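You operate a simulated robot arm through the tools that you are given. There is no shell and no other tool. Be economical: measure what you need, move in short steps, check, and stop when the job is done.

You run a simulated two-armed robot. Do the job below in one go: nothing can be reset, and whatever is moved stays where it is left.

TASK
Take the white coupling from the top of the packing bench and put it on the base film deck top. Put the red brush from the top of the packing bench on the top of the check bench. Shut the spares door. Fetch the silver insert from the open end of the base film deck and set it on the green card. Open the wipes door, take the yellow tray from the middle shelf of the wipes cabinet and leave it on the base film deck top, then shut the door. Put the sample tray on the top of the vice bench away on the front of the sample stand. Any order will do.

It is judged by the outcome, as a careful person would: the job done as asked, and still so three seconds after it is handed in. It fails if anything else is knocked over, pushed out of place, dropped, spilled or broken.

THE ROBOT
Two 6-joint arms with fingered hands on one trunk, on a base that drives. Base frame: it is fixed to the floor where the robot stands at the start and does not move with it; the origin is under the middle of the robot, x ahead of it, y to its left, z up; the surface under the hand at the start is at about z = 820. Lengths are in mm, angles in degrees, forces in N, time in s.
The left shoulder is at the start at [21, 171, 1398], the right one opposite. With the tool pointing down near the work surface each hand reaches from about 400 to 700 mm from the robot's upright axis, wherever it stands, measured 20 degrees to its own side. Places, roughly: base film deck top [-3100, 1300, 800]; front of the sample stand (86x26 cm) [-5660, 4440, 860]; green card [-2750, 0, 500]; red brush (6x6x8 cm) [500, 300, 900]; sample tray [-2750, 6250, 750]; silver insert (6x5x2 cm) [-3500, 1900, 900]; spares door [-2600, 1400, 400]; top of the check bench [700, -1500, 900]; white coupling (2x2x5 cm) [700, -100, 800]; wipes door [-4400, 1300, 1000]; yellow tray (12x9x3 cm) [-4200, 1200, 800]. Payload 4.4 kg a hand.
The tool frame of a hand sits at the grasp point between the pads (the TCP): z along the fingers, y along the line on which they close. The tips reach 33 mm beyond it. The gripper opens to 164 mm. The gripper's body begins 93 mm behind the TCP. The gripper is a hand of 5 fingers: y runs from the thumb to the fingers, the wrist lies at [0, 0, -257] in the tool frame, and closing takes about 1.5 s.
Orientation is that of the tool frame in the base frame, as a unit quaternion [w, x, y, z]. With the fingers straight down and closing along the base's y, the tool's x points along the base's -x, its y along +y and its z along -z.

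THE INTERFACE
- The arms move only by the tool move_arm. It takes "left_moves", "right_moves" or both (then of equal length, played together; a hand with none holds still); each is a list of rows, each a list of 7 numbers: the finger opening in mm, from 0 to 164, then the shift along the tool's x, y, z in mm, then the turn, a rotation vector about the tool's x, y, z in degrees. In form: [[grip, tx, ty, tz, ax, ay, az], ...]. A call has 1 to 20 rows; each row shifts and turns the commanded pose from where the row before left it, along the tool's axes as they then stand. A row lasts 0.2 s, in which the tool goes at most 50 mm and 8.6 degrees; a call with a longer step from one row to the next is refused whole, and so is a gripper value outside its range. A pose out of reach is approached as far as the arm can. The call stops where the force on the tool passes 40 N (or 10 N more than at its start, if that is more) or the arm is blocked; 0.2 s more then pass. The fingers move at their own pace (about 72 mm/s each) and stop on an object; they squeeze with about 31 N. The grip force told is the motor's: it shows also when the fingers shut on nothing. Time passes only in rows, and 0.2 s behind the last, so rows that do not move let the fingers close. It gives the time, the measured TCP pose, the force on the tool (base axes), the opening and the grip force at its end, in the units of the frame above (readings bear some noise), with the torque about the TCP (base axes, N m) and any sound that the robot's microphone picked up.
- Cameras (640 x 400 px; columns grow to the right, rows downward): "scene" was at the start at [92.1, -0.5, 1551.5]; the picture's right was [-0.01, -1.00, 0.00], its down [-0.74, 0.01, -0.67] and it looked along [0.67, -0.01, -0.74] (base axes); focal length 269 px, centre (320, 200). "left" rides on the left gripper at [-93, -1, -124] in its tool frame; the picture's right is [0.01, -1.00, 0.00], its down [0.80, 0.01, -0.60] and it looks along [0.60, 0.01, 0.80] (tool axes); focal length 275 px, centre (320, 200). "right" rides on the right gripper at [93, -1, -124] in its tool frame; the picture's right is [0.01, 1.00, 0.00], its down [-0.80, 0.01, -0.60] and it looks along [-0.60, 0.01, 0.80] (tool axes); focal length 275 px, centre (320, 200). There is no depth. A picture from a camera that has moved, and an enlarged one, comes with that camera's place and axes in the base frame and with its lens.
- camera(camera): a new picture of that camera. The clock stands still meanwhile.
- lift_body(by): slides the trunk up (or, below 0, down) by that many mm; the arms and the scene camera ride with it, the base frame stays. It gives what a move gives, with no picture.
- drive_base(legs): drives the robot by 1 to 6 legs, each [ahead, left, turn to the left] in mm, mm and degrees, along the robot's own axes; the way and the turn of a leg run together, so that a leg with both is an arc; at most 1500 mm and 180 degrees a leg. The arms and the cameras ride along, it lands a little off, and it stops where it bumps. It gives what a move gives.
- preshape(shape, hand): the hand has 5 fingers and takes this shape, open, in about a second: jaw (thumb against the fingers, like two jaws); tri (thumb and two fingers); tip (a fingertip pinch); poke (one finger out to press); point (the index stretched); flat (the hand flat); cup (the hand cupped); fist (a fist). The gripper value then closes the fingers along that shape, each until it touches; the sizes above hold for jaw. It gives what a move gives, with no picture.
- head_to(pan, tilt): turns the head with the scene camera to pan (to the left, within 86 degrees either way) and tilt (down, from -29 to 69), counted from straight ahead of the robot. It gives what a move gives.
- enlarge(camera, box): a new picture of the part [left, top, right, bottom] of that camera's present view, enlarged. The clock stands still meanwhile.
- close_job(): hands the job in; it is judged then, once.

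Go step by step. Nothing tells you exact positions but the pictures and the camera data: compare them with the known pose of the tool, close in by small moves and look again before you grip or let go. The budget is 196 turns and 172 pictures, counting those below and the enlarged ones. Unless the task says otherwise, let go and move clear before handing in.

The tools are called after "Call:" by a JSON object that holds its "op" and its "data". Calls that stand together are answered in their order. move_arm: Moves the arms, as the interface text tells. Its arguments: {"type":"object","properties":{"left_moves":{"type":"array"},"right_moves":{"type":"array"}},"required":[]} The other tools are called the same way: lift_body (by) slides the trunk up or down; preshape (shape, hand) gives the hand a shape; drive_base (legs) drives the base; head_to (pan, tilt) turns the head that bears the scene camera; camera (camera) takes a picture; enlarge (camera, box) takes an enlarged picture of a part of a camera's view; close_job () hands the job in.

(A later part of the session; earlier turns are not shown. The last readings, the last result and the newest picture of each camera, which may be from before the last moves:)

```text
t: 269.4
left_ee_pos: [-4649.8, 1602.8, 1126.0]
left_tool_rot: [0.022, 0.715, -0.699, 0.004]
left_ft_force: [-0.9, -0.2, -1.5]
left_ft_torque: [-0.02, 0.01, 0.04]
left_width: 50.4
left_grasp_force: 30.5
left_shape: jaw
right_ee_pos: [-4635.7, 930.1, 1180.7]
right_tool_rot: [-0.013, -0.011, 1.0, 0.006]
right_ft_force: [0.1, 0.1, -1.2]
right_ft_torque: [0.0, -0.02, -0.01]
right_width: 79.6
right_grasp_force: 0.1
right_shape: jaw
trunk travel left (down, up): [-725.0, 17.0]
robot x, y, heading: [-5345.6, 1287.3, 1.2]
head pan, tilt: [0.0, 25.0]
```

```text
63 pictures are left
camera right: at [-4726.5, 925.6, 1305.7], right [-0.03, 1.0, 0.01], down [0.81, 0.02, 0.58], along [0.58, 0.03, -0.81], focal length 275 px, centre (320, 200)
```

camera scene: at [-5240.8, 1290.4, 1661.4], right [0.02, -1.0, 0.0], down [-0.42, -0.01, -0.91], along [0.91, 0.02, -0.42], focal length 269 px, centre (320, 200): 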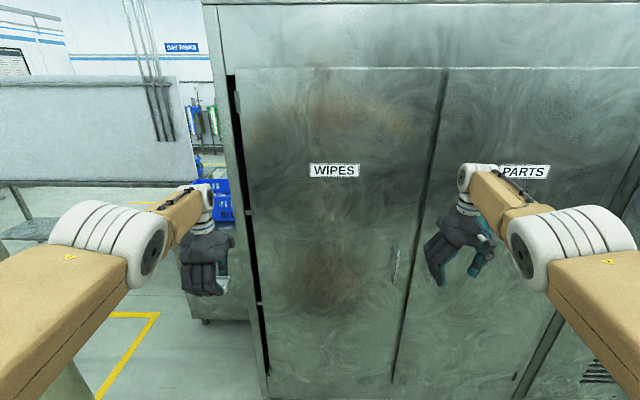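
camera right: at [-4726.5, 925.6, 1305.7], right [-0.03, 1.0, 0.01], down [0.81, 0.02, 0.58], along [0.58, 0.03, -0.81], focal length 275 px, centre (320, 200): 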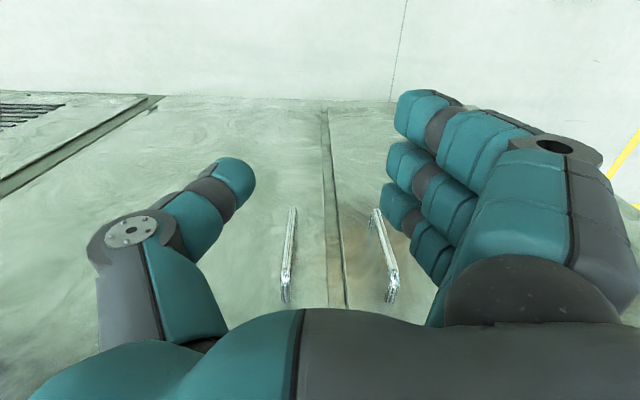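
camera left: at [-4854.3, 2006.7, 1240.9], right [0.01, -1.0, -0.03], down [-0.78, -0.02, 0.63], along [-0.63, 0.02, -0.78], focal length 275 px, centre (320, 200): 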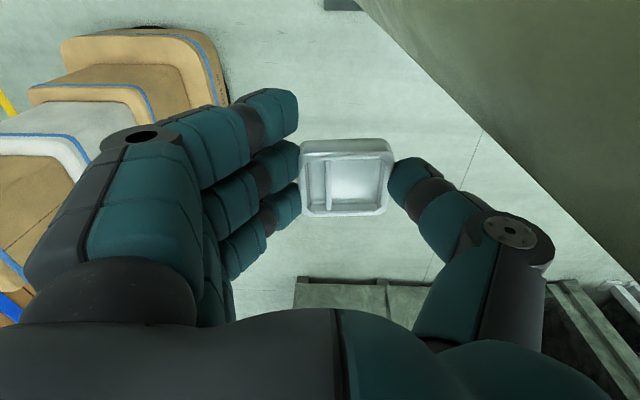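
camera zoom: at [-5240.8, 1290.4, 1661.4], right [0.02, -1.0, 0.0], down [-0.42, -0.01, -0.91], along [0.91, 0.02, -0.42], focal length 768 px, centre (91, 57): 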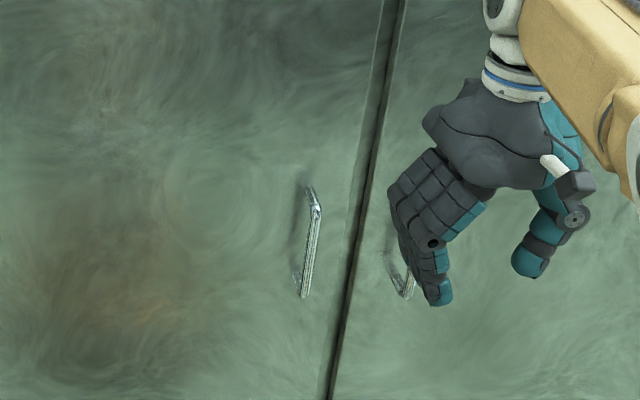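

The WIPES handle is a vertical bar near (-4410, 1030), z 910–1070, and the door hinges at y about 1510. The left hand with the insert must be out of the door's sweep. I'll shift clear of the pole, then swing the left arm out to the side.

Call:
{"op": "drive_base", "data": {"legs": [[-60, -390, -1.2]]}}

Call:
{"op": "move_arm", "data": {"left_moves": [[0, -47.5, 11.9, 0, 0, 0, -4.05], [0, -47.5, 11.9, 0, 0, 0, -4.05], [0, -47.5, 11.9, 0, 0, 0, -4.05], [0, -47.5, 11.9, 0, 0, 0, -4.05], [0, -47.5, 11.9, 0, 0, 0, -4.05], [0, -47.5, 11.9, 0, 0, 0, -4.05], [0, -47.5, 11.9, 0, 0, 0, -4.05], [0, -47.5, 11.9, 0, 0, 0, -4.05], [0, -47.5, 11.9, 0, 0, 0, -4.05], [0, -47.5, 11.9, 0, 0, 0, -4.05], [0, -47.5, 11.9, 0, 0, 0, -4.05], [0, -47.5, 11.9, 0, 0, 0, -4.05], [0, -47.5, 11.9, 0, 0, 0, -4.05], [0, -47.5, 11.9, 0, 0, 0, -4.05], [0, -47.5, 11.9, 0, 0, 0, -4.05], [0, -47.5, 11.9, 0, 0, 0, -4.05], [0, -47.5, 11.9, 0, 0, 0, -4.05]]}}

```text
t: 271.9
left_ee_pos: [-4698.6, 1195.1, 1125.8]
left_tool_rot: [-0.021, -0.707, 0.707, -0.004]
left_ft_force: [0.2, -1.0, 0.2]
left_ft_torque: [0.02, 0.02, -0.01]
left_width: 50.6
left_grasp_force: 31.0
left_shape: jaw
right_ee_pos: [-4700.9, 521.8, 1180.1]
right_tool_rot: [-0.012, 0.0, 1.0, 0.007]
right_ft_force: [0.1, -0.1, 0.3]
right_ft_torque: [0.03, -0.01, 0.04]
right_width: 79.6
right_grasp_force: 0.0
right_shape: jaw
trunk travel left (down, up): [-725.0, 17.0]
robot x, y, heading: [-5402.8, 900.4, -0.2]
head pan, tilt: [0.0, 25.0]
```

```text
t: 275.5
left_ee_pos: [-5226.5, 1785.5, 1108.0]
left_tool_rot: [0.022, 0.982, -0.189, -0.005]
left_ft_force: [-0.5, -0.1, -0.7]
left_ft_torque: [0.0, -0.04, 0.01]
left_width: 50.0
left_grasp_force: 30.7
left_shape: jaw
left hand out of reach, approached as far as the arm can: row 1, 2, 3, 4, 6, 7, 8, 9, 10, 11, 12, 14, 15, 16
right_ee_pos: [-4703.0, 523.1, 1181.4]
right_tool_rot: [-0.012, 0.002, 1.0, 0.005]
right_ft_force: [-1.1, -0.5, 0.1]
right_ft_torque: [0.0, -0.05, -0.01]
right_width: 79.5
right_grasp_force: 0.0
right_shape: jaw
trunk travel left (down, up): [-725.0, 17.0]
robot x, y, heading: [-5406.2, 901.8, -0.6]
head pan, tilt: [0.0, 25.0]
```

The left arm is out to the side with the insert held. Next I'll back up, lower the trunk and point the right hand forward.

Call:
{"op": "drive_base", "data": {"legs": [[-180, 0, 0]]}}

Call:
{"op": "lift_body", "data": {"by": -280}}

Call:
{"op": "move_arm", "data": {"right_moves": [[80, -36.7, 0, -2.6, 0, -8.2, 0], [80, -36.7, 0, -2.6, 0, -8.2, 0], [80, -36.7, 0, -2.6, 0, -8.2, 0], [80, -36.7, 0, -2.6, 0, -8.2, 0], [80, -36.7, 0, -2.6, 0, -8.2, 0], [80, -36.7, 0, -2.6, 0, -8.2, 0], [80, -36.7, 0, -2.6, 0, -8.2, 0], [80, -36.7, 0, -2.6, 0, -8.2, 0], [80, -36.7, 0, -2.6, 0, -8.2, 0], [80, -36.7, 0, -2.6, 0, -8.2, 0], [80, -36.7, 0, -2.6, 0, -8.2, 0], [80, 0, 0, 0, 0, 0, 0]]}}

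Call:
{"op": "camera", "data": {"camera": "scene"}}

```text
t: 277.0
left_ee_pos: [-5402.2, 1784.6, 1107.7]
left_tool_rot: [0.02, 0.982, -0.189, -0.006]
left_ft_force: [-0.2, 0.4, -0.8]
left_ft_torque: [0.02, -0.05, 0.0]
left_width: 50.5
left_grasp_force: 31.0
left_shape: jaw
right_ee_pos: [-4879.1, 522.7, 1180.7]
right_tool_rot: [-0.011, 0.002, 1.0, 0.005]
right_ft_force: [-0.4, -0.6, 1.7]
right_ft_torque: [-0.01, -0.05, -0.03]
right_width: 79.6
right_grasp_force: 0.0
right_shape: jaw
trunk travel left (down, up): [-725.0, 17.0]
robot x, y, heading: [-5577.4, 900.7, -0.3]
head pan, tilt: [0.0, 25.0]
```

```text
t: 279.8
left_ee_pos: [-5400.8, 1786.8, 827.7]
left_tool_rot: [0.023, 0.982, -0.188, -0.006]
left_ft_force: [0.1, 0.1, -0.7]
left_ft_torque: [0.0, -0.02, 0.02]
left_width: 50.0
left_grasp_force: 31.0
left_shape: jaw
right_ee_pos: [-4878.2, 521.8, 900.8]
right_tool_rot: [-0.011, 0.002, 1.0, 0.006]
right_ft_force: [-0.6, 0.6, 0.8]
right_ft_torque: [0.03, 0.02, -0.04]
right_width: 79.6
right_grasp_force: 0.1
right_shape: jaw
trunk travel left (down, up): [-445.0, 297.0]
robot x, y, heading: [-5581.6, 897.2, -0.5]
head pan, tilt: [0.0, 25.0]
```

```text
t: 282.4
left_ee_pos: [-5401.5, 1786.0, 826.7]
left_tool_rot: [0.022, 0.982, -0.189, -0.006]
left_ft_force: [0.9, 0.0, 0.0]
left_ft_torque: [0.01, 0.01, -0.01]
left_width: 50.0
left_grasp_force: 30.9
left_shape: jaw
right_ee_pos: [-4614.7, 518.0, 1151.1]
right_tool_rot: [0.7, 0.005, 0.714, 0.003]
right_ft_force: [0.0, 0.6, 0.0]
right_ft_torque: [0.02, 0.02, 0.0]
right_width: 79.6
right_grasp_force: 0.1
right_shape: jaw
trunk travel left (down, up): [-445.0, 297.0]
robot x, y, heading: [-5578.2, 897.5, 0.0]
head pan, tilt: [0.0, 25.0]
```

```text
62 pictures are left
camera scene: at [-5460.7, 898.7, 1381.0], right [0.0, -1.0, 0.0], down [-0.42, 0.0, -0.91], along [0.91, 0.0, -0.42], focal length 269 px, centre (320, 200)
```

scene: 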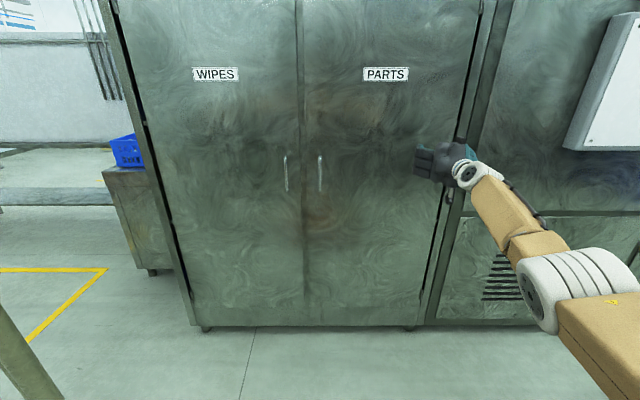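

The handle is at about (-4408, 1036), centre z around 1000. I'll lower the trunk so the hand is level with it, then drive to just in front of it.

Call:
{"op": "lift_body", "data": {"by": -145}}

Call:
{"op": "drive_base", "data": {"legs": [[0, 518, 0], [100, 0, 0]]}}

Call:
{"op": "head_to", "data": {"pan": -20, "tilt": 15}}

Call:
{"op": "camera", "data": {"camera": "scene"}}

Call:
{"op": "camera", "data": {"camera": "right"}}

```text
t: 284.1
left_ee_pos: [-5405.4, 1787.5, 676.0]
left_tool_rot: [0.028, 0.981, -0.189, -0.027]
left_ft_force: [-0.4, 0.8, -0.8]
left_ft_torque: [-0.01, -0.04, 0.0]
left_width: 50.2
left_grasp_force: 31.0
left_shape: jaw
right_ee_pos: [-4616.2, 518.8, 1008.4]
right_tool_rot: [0.701, 0.004, 0.713, 0.004]
right_ft_force: [0.3, -0.1, 0.4]
right_ft_torque: [-0.03, 0.03, 0.01]
right_width: 79.4
right_grasp_force: 0.1
right_shape: jaw
trunk travel left (down, up): [-300.0, 442.0]
robot x, y, heading: [-5577.0, 898.3, -0.0]
head pan, tilt: [0.0, 25.0]
```

```text
t: 287.9
left_ee_pos: [-5315.2, 2303.8, 675.9]
left_tool_rot: [0.029, 0.982, -0.185, -0.026]
left_ft_force: [0.1, 0.0, -1.1]
left_ft_torque: [0.0, 0.05, 0.01]
left_width: 50.0
left_grasp_force: 30.8
left_shape: jaw
right_ee_pos: [-4512.7, 1043.4, 1005.0]
right_tool_rot: [0.699, 0.002, 0.715, 0.006]
right_ft_force: [-0.6, -0.1, -0.8]
right_ft_torque: [-0.01, -0.08, 0.01]
right_width: 79.6
right_grasp_force: 0.1
right_shape: jaw
trunk travel left (down, up): [-300.0, 442.0]
robot x, y, heading: [-5477.6, 1412.2, 0.4]
head pan, tilt: [0.0, 25.0]
```

```text
t: 288.7
left_ee_pos: [-5315.0, 2304.0, 675.9]
left_tool_rot: [0.028, 0.982, -0.184, -0.026]
left_ft_force: [-0.3, -0.3, -0.9]
left_ft_torque: [-0.02, 0.04, 0.0]
left_width: 50.3
left_grasp_force: 31.1
left_shape: jaw
right_ee_pos: [-4512.6, 1042.5, 1007.3]
right_tool_rot: [0.699, 0.002, 0.715, 0.006]
right_ft_force: [-0.5, -0.2, 0.2]
right_ft_torque: [-0.02, 0.02, 0.0]
right_width: 79.9
right_grasp_force: 0.0
right_shape: jaw
trunk travel left (down, up): [-300.0, 442.0]
robot x, y, heading: [-5479.2, 1409.6, 0.6]
head pan, tilt: [-20.0, 15.0]
```

```text
61 pictures are left
camera scene: at [-5337.4, 1382.9, 1250.7], right [-0.34, -0.94, 0.0], down [-0.24, 0.09, -0.97], along [0.91, -0.32, -0.26], focal length 269 px, centre (320, 200)
```

scene: 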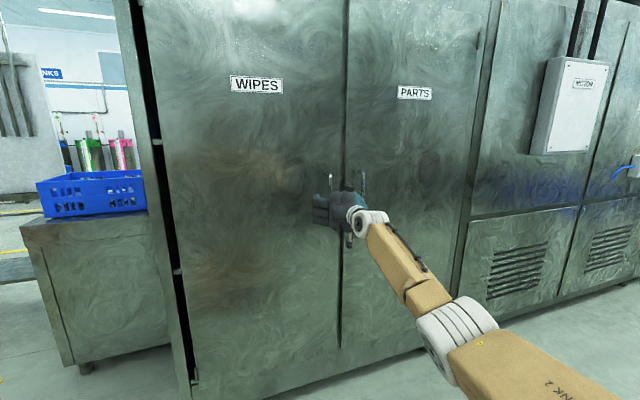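

```text
60 pictures are left
camera right: at [-4640.3, 1042.4, 916.3], right [-0.01, 1.0, 0.0], down [-0.58, 0.0, 0.81], along [0.81, 0.01, 0.58], focal length 275 px, centre (320, 200)
```

right: 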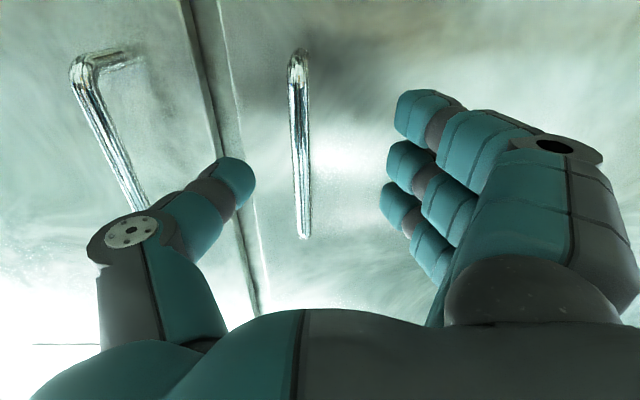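

The handle bar is centred between thumb and fingers. I'll nudge up, drive forward to surround it, and check.

Call:
{"op": "move_arm", "data": {"right_moves": [[80, -10, -6, 0, 0, 0, 0], [80, -10, -6, 0, 0, 0, 0], [80, 0, 0, 0, 0, 0, 0]]}}

Call:
{"op": "drive_base", "data": {"legs": [[85, 0, -0.6]]}}

Call:
{"op": "camera", "data": {"camera": "right"}}

```text
t: 289.5
left_ee_pos: [-5314.8, 2303.2, 674.8]
left_tool_rot: [0.028, 0.982, -0.184, -0.026]
left_ft_force: [-0.2, 0.0, -1.7]
left_ft_torque: [0.0, -0.01, 0.02]
left_width: 50.2
left_grasp_force: 30.5
left_shape: jaw
right_ee_pos: [-4514.4, 1029.9, 1025.1]
right_tool_rot: [0.7, 0.001, 0.714, 0.007]
right_ft_force: [-0.2, 0.0, 0.1]
right_ft_torque: [0.01, -0.03, 0.01]
right_width: 79.6
right_grasp_force: 0.1
right_shape: jaw
trunk travel left (down, up): [-300.0, 442.0]
robot x, y, heading: [-5480.8, 1409.0, 0.2]
head pan, tilt: [-20.0, 15.0]
```

```text
t: 290.6
left_ee_pos: [-5236.9, 2302.6, 674.9]
left_tool_rot: [0.029, 0.981, -0.19, -0.024]
left_ft_force: [0.1, 0.3, -1.1]
left_ft_torque: [0.02, -0.02, 0.0]
left_width: 50.2
left_grasp_force: 31.0
left_shape: jaw
right_ee_pos: [-4449.4, 1022.1, 1022.7]
right_tool_rot: [0.699, 0.004, 0.715, 0.003]
right_ft_force: [-12.7, 0.9, -2.2]
right_ft_torque: [-0.14, -0.58, 0.76]
right_width: 80.5
right_grasp_force: 0.0
right_shape: jaw
trunk travel left (down, up): [-300.0, 442.0]
robot x, y, heading: [-5410.9, 1412.0, -0.4]
head pan, tilt: [-20.0, 15.0]
stopped in leg 1: the force on the tool passed its limit at 137 N (the readings are from after the stop); the commanded pose is now the measured one
```

```text
59 pictures are left
camera right: at [-4576.3, 1022.4, 933.1], right [0.0, 1.0, 0.0], down [-0.58, 0.0, 0.81], along [0.81, 0.0, 0.58], focal length 275 px, centre (320, 200)
```

right: 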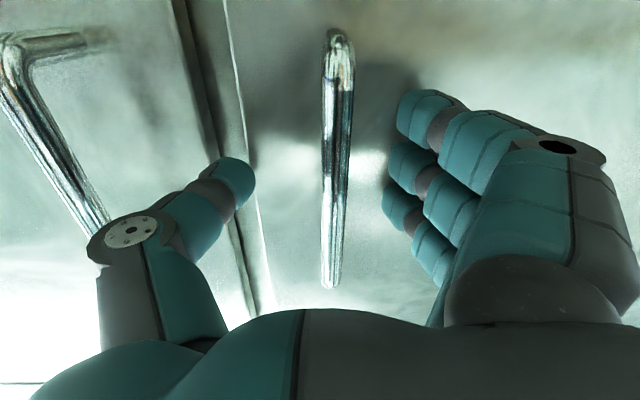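

Fingertips touched the door face, so the bar is between the fingers. I'll ease back slightly and close on it.

Call:
{"op": "move_arm", "data": {"right_moves": [[80, 0, 3, -5, 0, 0, 0], [60, 0, 0, 0, 0, 0, 0], [40, 0, 0, 0, 0, 0, 0], [20, 0, 0, 0, 0, 0, 0], [0, 0, 0, 0, 0, 0, 0], [0, 0, 0, 0, 0, 0, 0], [0, 0, 0, 0, 0, 0, 0], [0, 0, 0, 0, 0, 0, 0]]}}

Call:
{"op": "camera", "data": {"camera": "right"}}

```text
t: 292.4
left_ee_pos: [-5234.8, 2303.1, 676.4]
left_tool_rot: [0.028, 0.981, -0.19, -0.026]
left_ft_force: [0.8, 0.1, -1.8]
left_ft_torque: [0.0, -0.01, 0.02]
left_width: 50.4
left_grasp_force: 31.4
left_shape: jaw
right_ee_pos: [-4451.9, 1025.6, 1022.5]
right_tool_rot: [0.697, 0.004, 0.717, 0.003]
right_ft_force: [1.2, 3.4, -1.1]
right_ft_torque: [0.03, -0.03, -0.02]
right_width: 0.0
right_grasp_force: 30.9
right_shape: jaw
trunk travel left (down, up): [-300.0, 442.0]
robot x, y, heading: [-5408.1, 1409.6, -0.1]
head pan, tilt: [-20.0, 15.0]
```

```text
58 pictures are left
camera right: at [-4579.4, 1026.6, 932.1], right [0.0, 1.0, 0.0], down [-0.58, 0.0, 0.82], along [0.82, 0.0, 0.58], focal length 275 px, centre (320, 200)
```

right: 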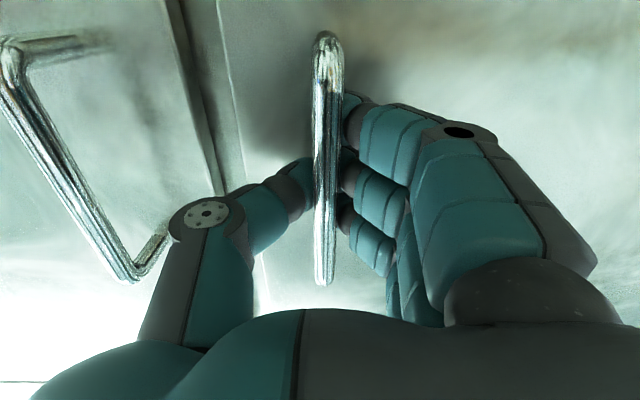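

The fingers have hooked around behind the bar, caging it. I'll pull the door open by driving back a little.

Call:
{"op": "drive_base", "data": {"legs": [[-100, 8, 0]]}}

Call:
{"op": "camera", "data": {"camera": "scene"}}

```text
t: 293.5
left_ee_pos: [-5339.4, 2312.3, 672.1]
left_tool_rot: [0.031, 0.981, -0.188, -0.027]
left_ft_force: [0.3, 1.0, -1.2]
left_ft_torque: [-0.03, -0.02, 0.01]
left_width: 50.1
left_grasp_force: 31.6
left_shape: jaw
right_ee_pos: [-4551.6, 1043.5, 1021.2]
right_tool_rot: [0.697, 0.003, 0.717, 0.005]
right_ft_force: [6.9, 29.0, -5.6]
right_ft_torque: [-0.04, 0.01, -0.06]
right_width: 0.0
right_grasp_force: 30.8
right_shape: jaw
trunk travel left (down, up): [-300.0, 442.0]
robot x, y, heading: [-5513.1, 1418.7, -0.3]
head pan, tilt: [-20.0, 15.0]
```

```text
57 pictures are left
camera scene: at [-5368.6, 1393.7, 1250.7], right [-0.35, -0.94, 0.0], down [-0.24, 0.09, -0.97], along [0.91, -0.33, -0.26], focal length 269 px, centre (320, 200)
```

scene: 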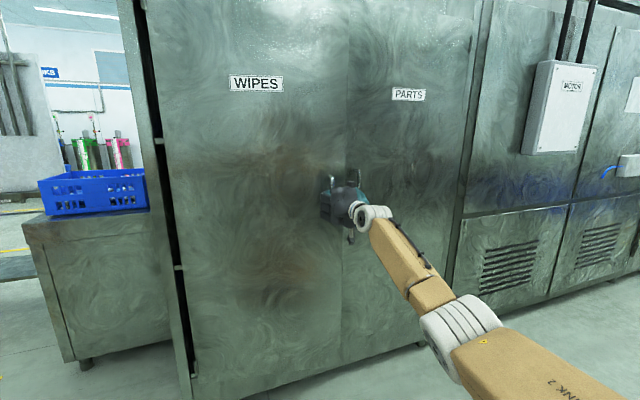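

It's opening. I'll follow the arc with the handle.

Call:
{"op": "drive_base", "data": {"legs": [[-100, 36, 0]]}}

Call:
{"op": "drive_base", "data": {"legs": [[-90, 48, 0]]}}

Call:
{"op": "camera", "data": {"camera": "scene"}}

Call:
{"op": "camera", "data": {"camera": "right"}}

```text
t: 294.7
left_ee_pos: [-5438.0, 2349.2, 671.8]
left_tool_rot: [0.031, 0.981, -0.19, -0.027]
left_ft_force: [0.0, 0.0, -1.3]
left_ft_torque: [-0.01, 0.02, 0.0]
left_width: 50.3
left_grasp_force: 30.5
left_shape: jaw
right_ee_pos: [-4652.1, 1083.8, 1020.8]
right_tool_rot: [0.697, 0.001, 0.717, 0.009]
right_ft_force: [15.8, 29.5, 0.1]
right_ft_torque: [-0.14, 0.01, -0.29]
right_width: 0.0
right_grasp_force: 31.3
right_shape: jaw
trunk travel left (down, up): [-300.0, 442.0]
robot x, y, heading: [-5615.4, 1458.4, 0.0]
head pan, tilt: [-20.0, 15.0]
```

```text
t: 296.2
left_ee_pos: [-5533.1, 2397.0, 674.6]
left_tool_rot: [0.03, 0.982, -0.187, -0.026]
left_ft_force: [0.8, -0.4, -1.6]
left_ft_torque: [-0.03, 0.0, 0.0]
left_width: 50.3
left_grasp_force: 31.6
left_shape: jaw
right_ee_pos: [-4739.9, 1145.7, 1021.6]
right_tool_rot: [0.698, -0.002, 0.716, 0.018]
right_ft_force: [4.5, 7.6, -3.9]
right_ft_torque: [-0.14, 0.09, -0.09]
right_width: 0.0
right_grasp_force: 31.7
right_shape: jaw
trunk travel left (down, up): [-300.0, 442.0]
robot x, y, heading: [-5703.4, 1506.7, 0.1]
head pan, tilt: [-20.0, 15.0]
stopped in leg 1: the force on the tool passed its limit at 45 N (the readings are from after the stop); the commanded pose is now the measured one
```

```text
56 pictures are left
camera scene: at [-5559.6, 1476.9, 1250.7], right [-0.34, -0.94, 0.0], down [-0.24, 0.09, -0.97], along [0.91, -0.33, -0.26], focal length 269 px, centre (320, 200)
```

scene: 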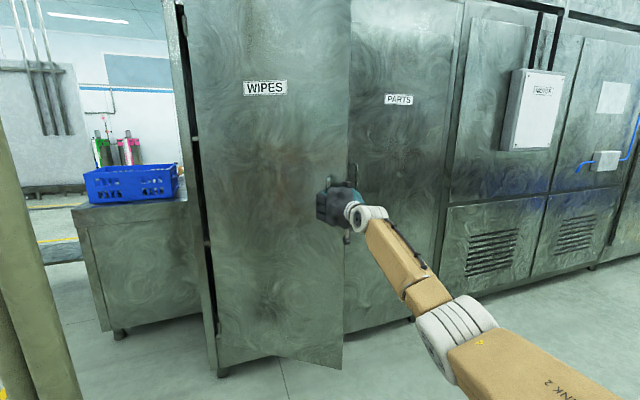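

```text
55 pictures are left
camera right: at [-4866.6, 1143.6, 930.2], right [-0.03, 1.0, 0.01], down [-0.58, -0.03, 0.82], along [0.82, 0.02, 0.58], focal length 275 px, centre (320, 200)
```

right: 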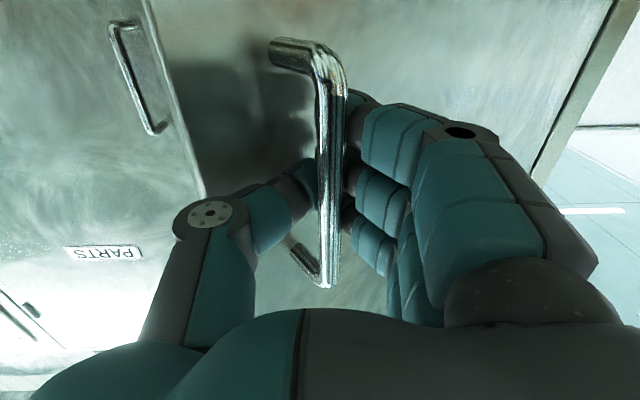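

The door is about 40° open, but there's no room to back up further. I'll release the handle, pull the hand back, and go around the free edge to push from inside.

Call:
{"op": "move_arm", "data": {"right_moves": [[40, 0, 0, 0, 0, 0, 0], [80, 0, 0, 0, 0, 0, 0], [100, 0, 0, 0, 0, 0, 0], [100, 0, 0, 0, 0, 0, 0], [100, 0, 0, -30, 0, 0, 0], [100, 0, 0, -40, 0, 0, 0], [100, 0, 0, -30, 0, 0, 0], [100, 0, 0, 0, 0, 0, 0]]}}

Call:
{"op": "camera", "data": {"camera": "scene"}}

```text
t: 298.0
left_ee_pos: [-5533.5, 2395.9, 675.4]
left_tool_rot: [0.029, 0.982, -0.187, -0.026]
left_ft_force: [-0.3, 0.2, -1.1]
left_ft_torque: [0.01, -0.01, 0.04]
left_width: 50.3
left_grasp_force: 30.8
left_shape: jaw
right_ee_pos: [-4838.8, 1139.8, 1023.5]
right_tool_rot: [0.698, 0.0, 0.716, 0.018]
right_ft_force: [0.4, -0.5, -0.4]
right_ft_torque: [0.0, 0.02, -0.01]
right_width: 99.1
right_grasp_force: 0.0
right_shape: jaw
trunk travel left (down, up): [-300.0, 442.0]
robot x, y, heading: [-5704.0, 1509.4, 0.1]
head pan, tilt: [-20.0, 15.0]
```

```text
54 pictures are left
camera scene: at [-5560.3, 1476.1, 1250.7], right [-0.34, -0.94, 0.0], down [-0.24, 0.09, -0.97], along [0.91, -0.33, -0.26], focal length 269 px, centre (320, 200)
```

scene: 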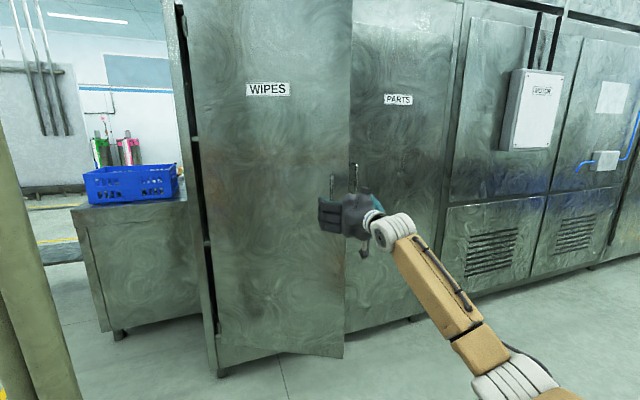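

The handle kinematics imply about 37° open with the free edge near (-4744, 1075). I'll move the hand right past the free edge, then forward on the inner side.

Call:
{"op": "move_arm", "data": {"right_moves": [[20, 0, -40, 0, 0, 0, 0], [0, 0, -40, 0, 0, 0, 0], [0, 0, -40, 0, 0, 0, 0], [0, 0, -40, 0, 0, 0, 0], [0, 0, -40, 0, 0, 0, 0], [0, 0, 0, 30, 0, 0, 0], [0, 0, 0, 35, 0, 0, 0], [0, 0, 0, 35, 0, 0, 0], [0, 0, 0, 0, 0, 0, 0]]}}

Call:
{"op": "drive_base", "data": {"legs": [[110, 0, 0]]}}

Call:
{"op": "camera", "data": {"camera": "scene"}}

Call:
{"op": "camera", "data": {"camera": "right"}}

```text
t: 300.0
left_ee_pos: [-5533.3, 2396.1, 676.1]
left_tool_rot: [0.029, 0.981, -0.188, -0.026]
left_ft_force: [0.2, 0.8, -1.5]
left_ft_torque: [-0.02, 0.02, 0.0]
left_width: 50.4
left_grasp_force: 31.2
left_shape: jaw
right_ee_pos: [-4772.1, 953.9, 1020.3]
right_tool_rot: [0.698, 0.0, 0.715, 0.018]
right_ft_force: [0.5, -0.4, -0.9]
right_ft_torque: [0.01, -0.03, 0.03]
right_width: 0.1
right_grasp_force: 31.2
right_shape: jaw
right hand out of reach, approached as far as the arm can: row 7, 8
trunk travel left (down, up): [-300.0, 442.0]
robot x, y, heading: [-5701.7, 1508.5, -0.2]
head pan, tilt: [-20.0, 15.0]
```

```text
t: 301.2
left_ee_pos: [-5422.4, 2396.6, 674.6]
left_tool_rot: [0.029, 0.982, -0.186, -0.027]
left_ft_force: [0.4, -0.2, -1.5]
left_ft_torque: [-0.01, 0.04, 0.01]
left_width: 50.3
left_grasp_force: 30.9
left_shape: jaw
right_ee_pos: [-4657.8, 956.9, 1019.7]
right_tool_rot: [0.699, -0.001, 0.715, 0.017]
right_ft_force: [-0.2, 0.0, 0.0]
right_ft_torque: [-0.01, -0.01, 0.03]
right_width: 0.0
right_grasp_force: 31.0
right_shape: jaw
trunk travel left (down, up): [-300.0, 442.0]
robot x, y, heading: [-5593.0, 1509.1, 0.8]
head pan, tilt: [-20.0, 15.0]
```

```text
53 pictures are left
camera scene: at [-5447.2, 1476.4, 1250.5], right [-0.34, -0.94, 0.0], down [-0.24, 0.09, -0.97], along [0.91, -0.33, -0.26], focal length 269 px, centre (320, 200)
```

scene: 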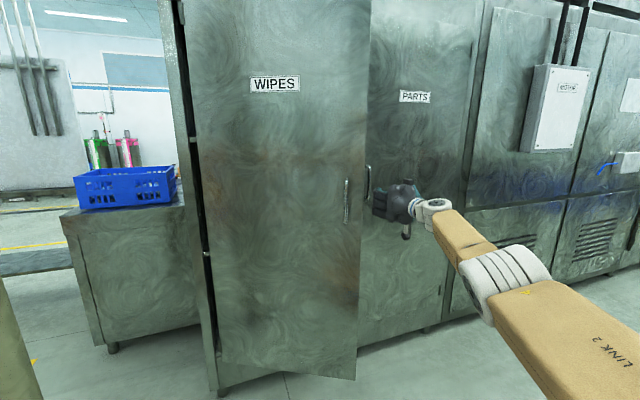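

```text
52 pictures are left
camera right: at [-4785.6, 955.2, 930.1], right [-0.03, 1.0, 0.01], down [-0.58, -0.02, 0.81], along [0.81, 0.01, 0.58], focal length 275 px, centre (320, 200)
```

right: 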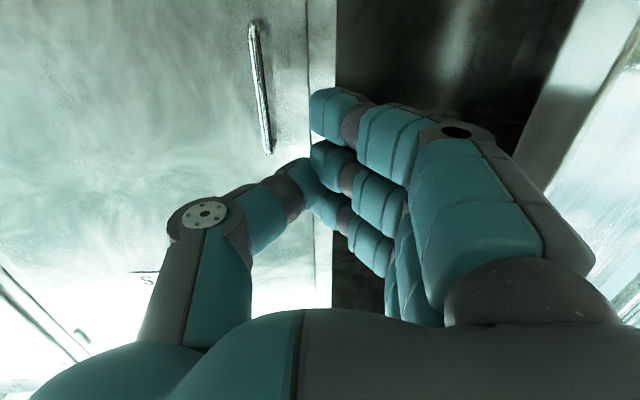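

The hand is inside the gap, with the free edge just to its left. I'll strafe left to push the door open.

Call:
{"op": "drive_base", "data": {"legs": [[40, 0, 0], [0, 200, 0]]}}

Call:
{"op": "camera", "data": {"camera": "scene"}}

```text
t: 302.9
left_ee_pos: [-5381.4, 2491.9, 675.3]
left_tool_rot: [0.028, 0.982, -0.187, -0.025]
left_ft_force: [-0.2, -0.6, 0.3]
left_ft_torque: [0.0, -0.03, 0.01]
left_width: 50.0
left_grasp_force: 31.4
left_shape: jaw
right_ee_pos: [-4627.2, 1036.6, 1016.0]
right_tool_rot: [0.695, 0.006, 0.718, 0.01]
right_ft_force: [-2.0, -2.6, 0.6]
right_ft_torque: [0.08, 0.14, 0.44]
right_width: 0.1
right_grasp_force: 31.3
right_shape: jaw
trunk travel left (down, up): [-300.0, 442.0]
robot x, y, heading: [-5553.1, 1601.8, 0.0]
head pan, tilt: [-20.0, 15.0]
stopped in leg 2: the force on the tool passed its limit at 112 N (the readings are from after the stop); the commanded pose is now the measured one
```

```text
51 pictures are left
camera scene: at [-5409.4, 1571.0, 1250.8], right [-0.34, -0.94, 0.0], down [-0.24, 0.09, -0.97], along [0.91, -0.33, -0.26], focal length 269 px, centre (320, 200)
```

scene: 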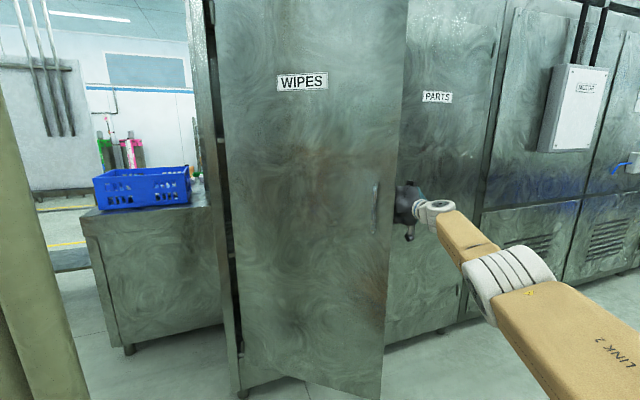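

The base push tripped the force limit. I'll push more gently with the arm.

Call:
{"op": "move_arm", "data": {"right_moves": [[0, 0, 6, 0, 0, 0, 0], [0, 0, 8, 0, 0, 0, 0], [0, 0, 8, 0, 0, 0, 0], [0, 0, 8, 0, 0, 0, 0], [0, 0, 8, 0, 0, 0, 0], [0, 0, 8, 0, 0, 0, 0], [0, 0, 8, 0, 0, 0, 0], [0, 0, 8, 0, 0, 0, 0], [0, 0, 8, 0, 0, 0, 0], [0, 0, 8, 0, 0, 0, 0], [0, 0, 8, 0, 0, 0, 0], [0, 0, 8, 0, 0, 0, 0]]}}

Call:
{"op": "camera", "data": {"camera": "right"}}

```text
t: 303.6
left_ee_pos: [-5378.1, 2491.0, 674.6]
left_tool_rot: [0.029, 0.981, -0.19, -0.026]
left_ft_force: [0.9, 0.8, -1.2]
left_ft_torque: [-0.02, 0.06, -0.01]
left_width: 50.0
left_grasp_force: 31.3
left_shape: jaw
right_ee_pos: [-4632.8, 1039.1, 1016.1]
right_tool_rot: [0.695, 0.01, 0.719, 0.002]
right_ft_force: [-8.5, -11.4, 0.7]
right_ft_torque: [0.1, 0.05, 2.01]
right_width: 0.1
right_grasp_force: 31.2
right_shape: jaw
trunk travel left (down, up): [-300.0, 442.0]
robot x, y, heading: [-5550.8, 1603.2, -0.3]
head pan, tilt: [-20.0, 15.0]
stopped in row 3 (right hand): the force on the tool passed its limit at 44 N (the readings are from after the stop); the commanded pose is now the measured one
```

```text
50 pictures are left
camera right: at [-4761.0, 1042.2, 927.1], right [0.01, 1.0, 0.0], down [-0.57, 0.0, 0.82], along [0.82, -0.01, 0.57], focal length 275 px, centre (320, 200)
```

right: 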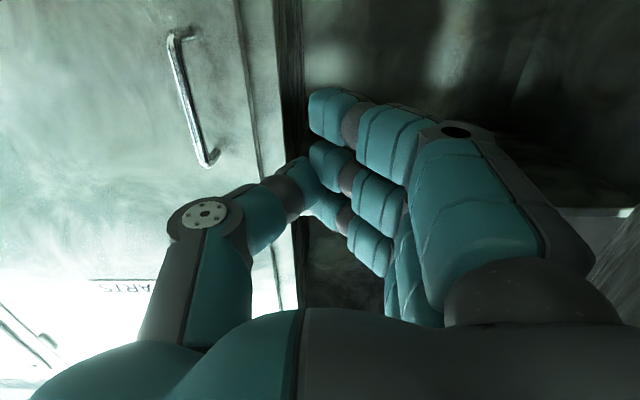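

The door is stiff and I'm pushing its end edge. A better lever is to lay the hand along the inner face: I'll back it off the edge, go deeper, turn the hand about 48° left, then pull back and left.

Call:
{"op": "move_arm", "data": {"right_moves": [[0, 0, -20, 0, 0, 0, 0], [0, 0, -25, 0, 0, 0, 0], [0, 0, -20, 0, 0, 0, 0], [0, 0, 0, 0, 0, 0, 0]]}}

Call:
{"op": "drive_base", "data": {"legs": [[95, 0, 0]]}}

Call:
{"op": "move_arm", "data": {"right_moves": [[0, 0, 35.8, -2.5, -8, 0, 0], [0, 0, 35.8, -2.5, -8, 0, 0], [0, 0, 35.8, -2.5, -8, 0, 0], [0, 0, 35.8, -2.5, -8, 0, 0], [0, 0, 35.8, -2.5, -8, 0, 0], [0, 0, 35.8, -2.5, -8, 0, 0], [0, 0, 0, 0, 0, 0, 0]]}}

Call:
{"op": "camera", "data": {"camera": "scene"}}

```text
t: 304.6
left_ee_pos: [-5379.6, 2491.3, 674.7]
left_tool_rot: [0.029, 0.981, -0.189, -0.026]
left_ft_force: [-0.9, -0.6, -0.4]
left_ft_torque: [-0.06, 0.0, 0.05]
left_width: 50.3
left_grasp_force: 31.1
left_shape: jaw
right_ee_pos: [-4643.7, 1008.4, 1014.2]
right_tool_rot: [0.695, 0.008, 0.719, 0.004]
right_ft_force: [-0.3, -0.4, -0.3]
right_ft_torque: [0.0, -0.01, 0.0]
right_width: 0.0
right_grasp_force: 30.9
right_shape: jaw
right hand out of reach, approached as far as the arm can: row 2, 3
trunk travel left (down, up): [-300.0, 442.0]
robot x, y, heading: [-5551.6, 1599.7, -0.2]
head pan, tilt: [-20.0, 15.0]
```

```text
t: 305.7
left_ee_pos: [-5283.6, 2490.7, 674.9]
left_tool_rot: [0.029, 0.981, -0.189, -0.026]
left_ft_force: [0.0, -0.4, -1.3]
left_ft_torque: [-0.02, 0.09, 0.01]
left_width: 50.3
left_grasp_force: 30.8
left_shape: jaw
right_ee_pos: [-4546.4, 1009.8, 1013.0]
right_tool_rot: [0.695, 0.007, 0.719, 0.005]
right_ft_force: [0.8, 0.2, -0.6]
right_ft_torque: [-0.03, -0.04, 0.01]
right_width: 0.0
right_grasp_force: 30.6
right_shape: jaw
trunk travel left (down, up): [-300.0, 442.0]
robot x, y, heading: [-5456.6, 1602.1, 0.0]
head pan, tilt: [-20.0, 15.0]
```

```text
t: 307.3
left_ee_pos: [-5284.3, 2490.9, 675.6]
left_tool_rot: [0.029, 0.981, -0.188, -0.026]
left_ft_force: [0.1, 0.1, -1.0]
left_ft_torque: [0.02, 0.05, -0.01]
left_width: 50.1
left_grasp_force: 31.7
left_shape: jaw
right_ee_pos: [-4630.5, 1204.5, 1018.5]
right_tool_rot: [0.638, -0.277, 0.654, 0.298]
right_ft_force: [0.4, 0.2, -0.3]
right_ft_torque: [0.01, 0.0, -0.01]
right_width: 0.0
right_grasp_force: 30.7
right_shape: jaw
trunk travel left (down, up): [-300.0, 442.0]
robot x, y, heading: [-5454.5, 1603.7, 0.0]
head pan, tilt: [-20.0, 15.0]
```

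```text
49 pictures are left
camera scene: at [-5314.0, 1571.2, 1250.7], right [-0.34, -0.94, 0.0], down [-0.24, 0.09, -0.97], along [0.91, -0.33, -0.26], focal length 269 px, centre (320, 200)
```

scene: 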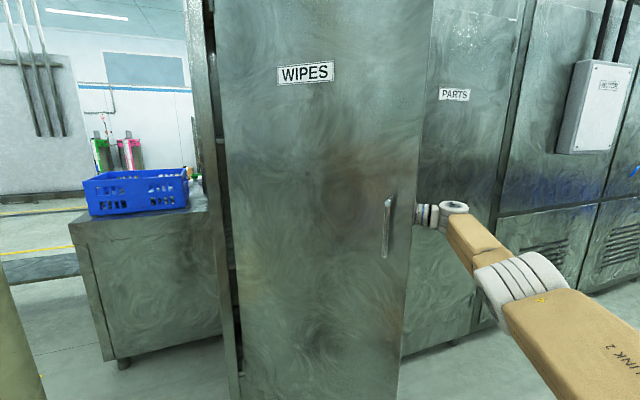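

The hand is now behind the leaf. I'll pull it back and left in short steps.

Call:
{"op": "drive_base", "data": {"legs": [[-80, 70, 0]]}}

Call:
{"op": "drive_base", "data": {"legs": [[-80, 90, 0]]}}

Call:
{"op": "camera", "data": {"camera": "scene"}}

```text
t: 308.5
left_ee_pos: [-5364.9, 2561.4, 674.8]
left_tool_rot: [0.029, 0.981, -0.188, -0.026]
left_ft_force: [0.6, 0.7, -1.7]
left_ft_torque: [-0.06, 0.02, 0.02]
left_width: 50.0
left_grasp_force: 31.1
left_shape: jaw
right_ee_pos: [-4711.3, 1274.4, 1021.8]
right_tool_rot: [0.638, -0.278, 0.654, 0.298]
right_ft_force: [-0.8, 0.4, -0.4]
right_ft_torque: [-0.03, 0.01, -0.04]
right_width: 0.0
right_grasp_force: 31.1
right_shape: jaw
trunk travel left (down, up): [-300.0, 442.0]
robot x, y, heading: [-5537.8, 1672.3, -0.1]
head pan, tilt: [-20.0, 15.0]
```

```text
t: 309.7
left_ee_pos: [-5447.7, 2652.5, 673.8]
left_tool_rot: [0.03, 0.981, -0.187, -0.026]
left_ft_force: [0.1, 0.2, -1.4]
left_ft_torque: [-0.02, -0.05, -0.03]
left_width: 50.1
left_grasp_force: 31.1
left_shape: jaw
right_ee_pos: [-4791.1, 1364.8, 1022.4]
right_tool_rot: [0.638, -0.278, 0.654, 0.298]
right_ft_force: [0.8, 0.6, 0.6]
right_ft_torque: [-0.05, 0.02, -0.05]
right_width: 0.0
right_grasp_force: 30.8
right_shape: jaw
trunk travel left (down, up): [-300.0, 442.0]
robot x, y, heading: [-5617.6, 1758.9, -0.0]
head pan, tilt: [-20.0, 15.0]
```

```text
48 pictures are left
camera scene: at [-5475.7, 1731.8, 1250.9], right [-0.34, -0.94, 0.0], down [-0.24, 0.09, -0.97], along [0.91, -0.33, -0.26], focal length 269 px, centre (320, 200)
```

scene: 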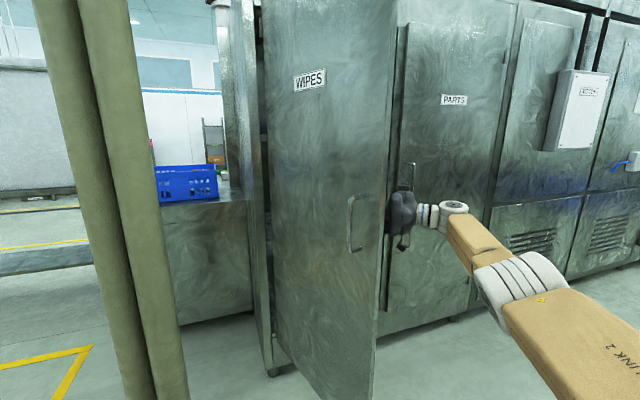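

The door is around 65° open with little resistance now. I'll sweep further left with the arm.

Call:
{"op": "move_arm", "data": {"right_moves": [[0, 0, 9, 6, 0, 0, 0], [0, 0, 12, 9, 0, 0, 0], [0, 0, 12, 9, 0, 0, 0], [0, 0, 12, 9, 0, 0, 0], [0, 0, 12, 9, 0, 0, 0], [0, 0, 12, 9, 0, 0, 0], [0, 0, 12, 9, 0, 0, 0], [0, 0, 12, 9, 0, 0, 0], [0, 0, 12, 9, 0, 0, 0], [0, 0, 12, 9, 0, 0, 0]]}}

Call:
{"op": "camera", "data": {"camera": "scene"}}

```text
t: 311.9
left_ee_pos: [-5447.4, 2651.1, 674.8]
left_tool_rot: [0.028, 0.982, -0.187, -0.026]
left_ft_force: [0.0, -0.2, -0.6]
left_ft_torque: [-0.01, -0.01, 0.02]
left_width: 50.2
left_grasp_force: 31.3
left_shape: jaw
right_ee_pos: [-4821.0, 1508.8, 1023.7]
right_tool_rot: [0.637, -0.277, 0.654, 0.299]
right_ft_force: [-0.7, -0.9, 0.4]
right_ft_torque: [0.01, 0.0, -0.02]
right_width: 0.0
right_grasp_force: 30.6
right_shape: jaw
trunk travel left (down, up): [-300.0, 442.0]
robot x, y, heading: [-5617.2, 1766.0, 0.0]
head pan, tilt: [-20.0, 15.0]
```

```text
47 pictures are left
camera scene: at [-5475.1, 1731.2, 1250.8], right [-0.34, -0.94, 0.0], down [-0.24, 0.09, -0.97], along [0.91, -0.33, -0.26], focal length 269 px, centre (320, 200)
```

scene: 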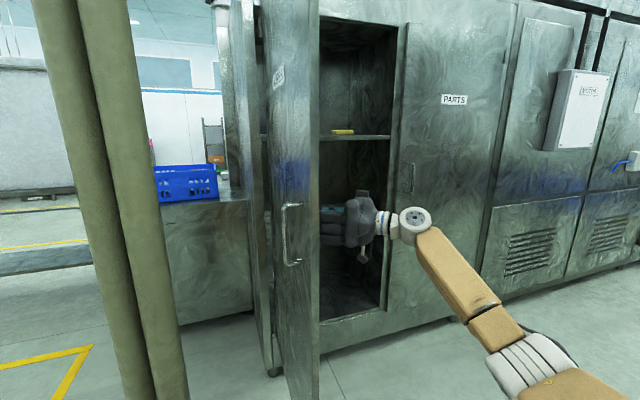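

The door is wide open and I can see shelves with a yellow item. I'll withdraw the hand and move to face the opening.

Call:
{"op": "move_arm", "data": {"right_moves": [[0, 0, -20, -18, 0, 0, 0], [0, 0, -25, -22, 0, 0, 0], [0, 0, -25, -22, 0, 0, 0], [0, 0, -25, -22, 8, 0, 0], [0, 0, -25, -22, 8, 0, 0], [0, 0, 0, 0, 8, 0, 0], [0, 0, 0, 0, 8, 0, 0], [0, 0, 0, 0, 8, 0, 0], [0, 0, 0, 0, 8, 0, 0]]}}

Call:
{"op": "drive_base", "data": {"legs": [[0, -430, 0]]}}

Call:
{"op": "head_to", "data": {"pan": -5, "tilt": 12}}

Call:
{"op": "camera", "data": {"camera": "scene"}}

```text
t: 313.9
left_ee_pos: [-5447.7, 2652.0, 674.5]
left_tool_rot: [0.029, 0.982, -0.187, -0.027]
left_ft_force: [-0.1, 0.6, -0.9]
left_ft_torque: [-0.03, 0.01, 0.04]
left_width: 50.3
left_grasp_force: 31.5
left_shape: jaw
right_ee_pos: [-4805.0, 1348.2, 1022.6]
right_tool_rot: [0.696, 0.006, 0.718, 0.006]
right_ft_force: [0.9, 0.0, 0.2]
right_ft_torque: [-0.01, -0.02, 0.03]
right_width: 0.0
right_grasp_force: 31.1
right_shape: jaw
trunk travel left (down, up): [-300.0, 442.0]
robot x, y, heading: [-5618.1, 1761.4, -0.2]
head pan, tilt: [-20.0, 15.0]
```

```text
t: 316.6
left_ee_pos: [-5451.0, 2220.2, 674.5]
left_tool_rot: [0.029, 0.982, -0.185, -0.025]
left_ft_force: [-0.6, 0.6, -0.2]
left_ft_torque: [-0.01, 0.02, 0.03]
left_width: 49.9
left_grasp_force: 31.1
left_shape: jaw
right_ee_pos: [-4801.4, 921.3, 1021.3]
right_tool_rot: [0.695, 0.004, 0.719, 0.009]
right_ft_force: [-0.5, -0.8, -0.5]
right_ft_torque: [0.01, 0.0, 0.04]
right_width: 0.1
right_grasp_force: 31.4
right_shape: jaw
trunk travel left (down, up): [-300.0, 442.0]
robot x, y, heading: [-5615.2, 1332.8, 0.1]
head pan, tilt: [-20.0, 15.0]
```

```text
t: 317.3
left_ee_pos: [-5450.5, 2220.7, 674.7]
left_tool_rot: [0.029, 0.982, -0.184, -0.027]
left_ft_force: [0.2, 0.1, -1.5]
left_ft_torque: [-0.02, 0.0, 0.04]
left_width: 50.0
left_grasp_force: 30.9
left_shape: jaw
right_ee_pos: [-4802.1, 921.5, 1020.6]
right_tool_rot: [0.695, 0.005, 0.719, 0.008]
right_ft_force: [-0.1, 0.2, 0.1]
right_ft_torque: [-0.01, -0.01, 0.0]
right_width: 0.2
right_grasp_force: 30.9
right_shape: jaw
trunk travel left (down, up): [-300.0, 442.0]
robot x, y, heading: [-5616.0, 1332.0, 0.3]
head pan, tilt: [-5.0, 12.0]
```

```text
46 pictures are left
camera scene: at [-5468.7, 1324.9, 1255.6], right [-0.08, -1.0, 0.0], down [-0.21, 0.02, -0.98], along [0.97, -0.08, -0.21], focal length 269 px, centre (320, 200)
```

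scene: 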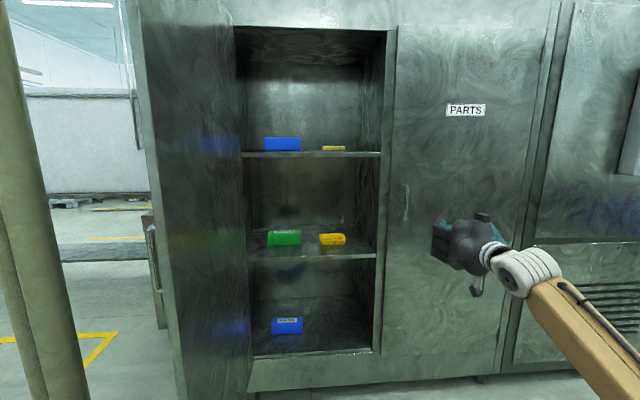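

Call:
{"op": "enlarge", "data": {"camera": "scene", "box": [230, 120, 410, 270]}}

```text
2.67 times, centred on (320, 195) of scene
camera zoom: at [-5468.7, 1324.9, 1255.6], right [-0.08, -1.0, 0.0], down [-0.21, 0.02, -0.98], along [0.97, -0.08, -0.21], focal length 717 px, centre (320, 213)
```

zoom: 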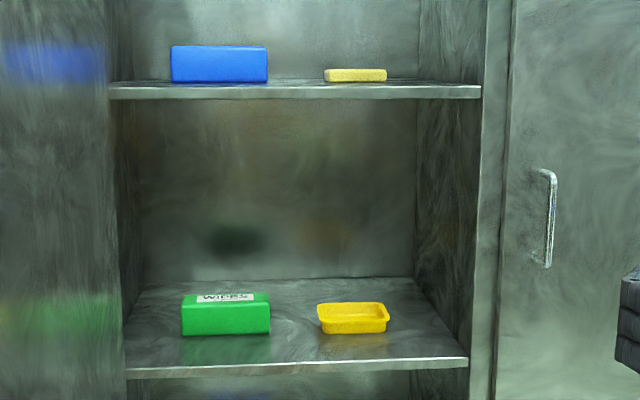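

The yellow tray is on the middle shelf, centred about (-4225, 1160), shelf z around 775, with a green box to its left. I'll swing the left arm further back to clear the open door, and pitch the right hand down for a top grasp.

Call:
{"op": "move_arm", "data": {"left_moves": [[0, -47.5, 11.9, 0, 0, 0, -4.05], [0, -47.5, 11.9, 0, 0, 0, -4.05], [0, -47.5, 11.9, 0, 0, 0, -4.05], [0, -47.5, 11.9, 0, 0, 0, -4.05], [0, -47.5, 11.9, 0, 0, 0, -4.05], [0, -47.5, 11.9, 0, 0, 0, -4.05], [0, -47.5, 11.9, 0, 0, 0, -4.05], [0, -47.5, 11.9, 0, 0, 0, -4.05], [0, 0, 0, 0, 0, 0, 0]], "right_moves": [[150, 36.7, 0, -2.6, 0, 8.2, 0], [150, 36.7, 0, -2.6, 0, 8.2, 0], [150, 36.7, 0, -2.6, 0, 8.2, 0], [150, 36.7, 0, -2.6, 0, 8.2, 0], [150, 36.7, 0, -2.6, 0, 8.2, 0], [150, 36.7, 0, -2.6, 0, 8.2, 0], [150, 36.7, 0, -2.6, 0, 8.2, 0], [150, 36.7, 0, -2.6, 0, 8.2, 0], [150, 0, 0, 0, 0, 0, 0]]}}

```text
t: 319.3
left_ee_pos: [-5836.9, 2190.9, 699.4]
left_tool_rot: [0.022, 0.995, 0.096, -0.032]
left_ft_force: [-0.3, 0.2, -1.4]
left_ft_torque: [-0.02, -0.01, 0.03]
left_width: 50.3
left_grasp_force: 30.9
left_shape: jaw
left hand out of reach, approached as far as the arm can: row 2, 4, 6, 8
right_ee_pos: [-4958.3, 923.5, 793.5]
right_tool_rot: [0.194, -0.001, 0.981, 0.009]
right_ft_force: [-0.5, -0.9, 0.5]
right_ft_torque: [0.01, 0.0, 0.0]
right_width: 150.0
right_grasp_force: 0.1
right_shape: jaw
trunk travel left (down, up): [-300.0, 442.0]
robot x, y, heading: [-5614.7, 1330.4, 0.5]
head pan, tilt: [-5.0, 12.0]
```

Now I'll bring the right hand inward and forward to a good working position, then approach the opening.

Call:
{"op": "move_arm", "data": {"right_moves": [[150, -13.4, 34.7, 2, 0, 0, 0], [150, -13.4, 34.7, 2, 0, 0, 0], [150, -13.4, 34.7, 2, 0, 0, 0], [150, -13.4, 34.7, 2, 0, 0, 0], [150, -13.4, 34.7, 2, 0, 0, 0], [150, -13.4, 34.7, 2, 0, 0, 0], [150, -13.4, 34.7, 2, 0, 0, 0], [150, -13.4, 34.7, 2, 0, 0, 0], [150, -13.4, 34.7, 2, 0, 0, 0], [150, -13.4, 34.7, 2, 0, 0, 0], [150, 0, 0, 0, 0, 0, 0]]}}

Call:
{"op": "drive_base", "data": {"legs": [[0, -110, -0.5], [300, 0, 0]]}}

Call:
{"op": "camera", "data": {"camera": "scene"}}

Call:
{"op": "camera", "data": {"camera": "right"}}

```text
t: 321.7
left_ee_pos: [-5836.4, 2189.9, 698.2]
left_tool_rot: [0.022, 0.995, 0.096, -0.032]
left_ft_force: [0.5, -0.5, -1.3]
left_ft_torque: [-0.01, -0.05, 0.02]
left_width: 50.1
left_grasp_force: 31.1
left_shape: jaw
right_ee_pos: [-4829.9, 1271.9, 828.4]
right_tool_rot: [0.196, 0.001, 0.981, 0.009]
right_ft_force: [0.1, -0.7, -0.6]
right_ft_torque: [0.0, -0.04, -0.03]
right_width: 149.9
right_grasp_force: 0.1
right_shape: jaw
trunk travel left (down, up): [-300.0, 442.0]
robot x, y, heading: [-5616.1, 1329.8, 0.2]
head pan, tilt: [-5.0, 12.0]
```

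```text
t: 324.6
left_ee_pos: [-5528.1, 2082.6, 698.5]
left_tool_rot: [0.023, 0.995, 0.093, -0.033]
left_ft_force: [0.2, 1.1, -2.1]
left_ft_torque: [-0.01, 0.0, -0.01]
left_width: 50.2
left_grasp_force: 30.8
left_shape: jaw
right_ee_pos: [-4528.2, 1156.3, 828.8]
right_tool_rot: [0.195, 0.003, 0.981, 0.009]
right_ft_force: [0.4, 0.2, 0.4]
right_ft_torque: [0.02, -0.02, -0.01]
right_width: 150.0
right_grasp_force: 0.0
right_shape: jaw
trunk travel left (down, up): [-300.0, 442.0]
robot x, y, heading: [-5315.9, 1221.6, 0.0]
head pan, tilt: [-5.0, 12.0]
```

```text
44 pictures are left
camera scene: at [-5166.4, 1214.6, 1255.6], right [-0.09, -1.0, 0.0], down [-0.21, 0.02, -0.98], along [0.97, -0.09, -0.21], focal length 269 px, centre (320, 200)
```

scene: 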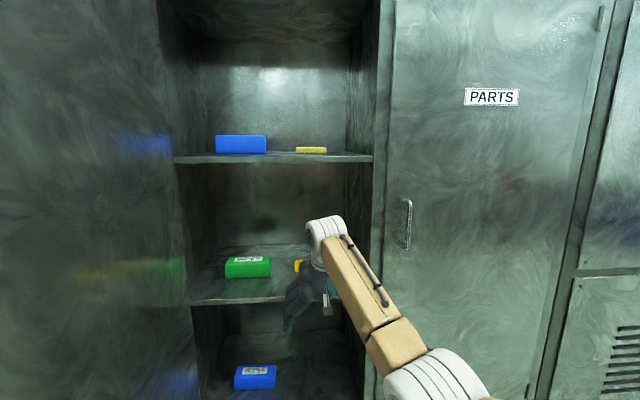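

```text
43 pictures are left
camera right: at [-4662.2, 1155.0, 906.6], right [-0.01, 1.0, 0.01], down [0.51, -0.01, 0.86], along [0.86, 0.01, -0.51], focal length 275 px, centre (320, 200)
```

right: 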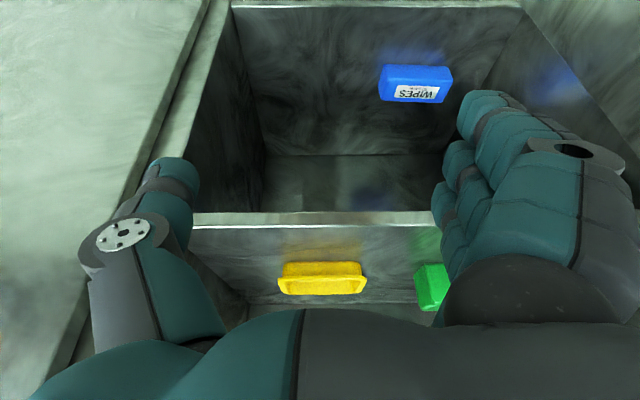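

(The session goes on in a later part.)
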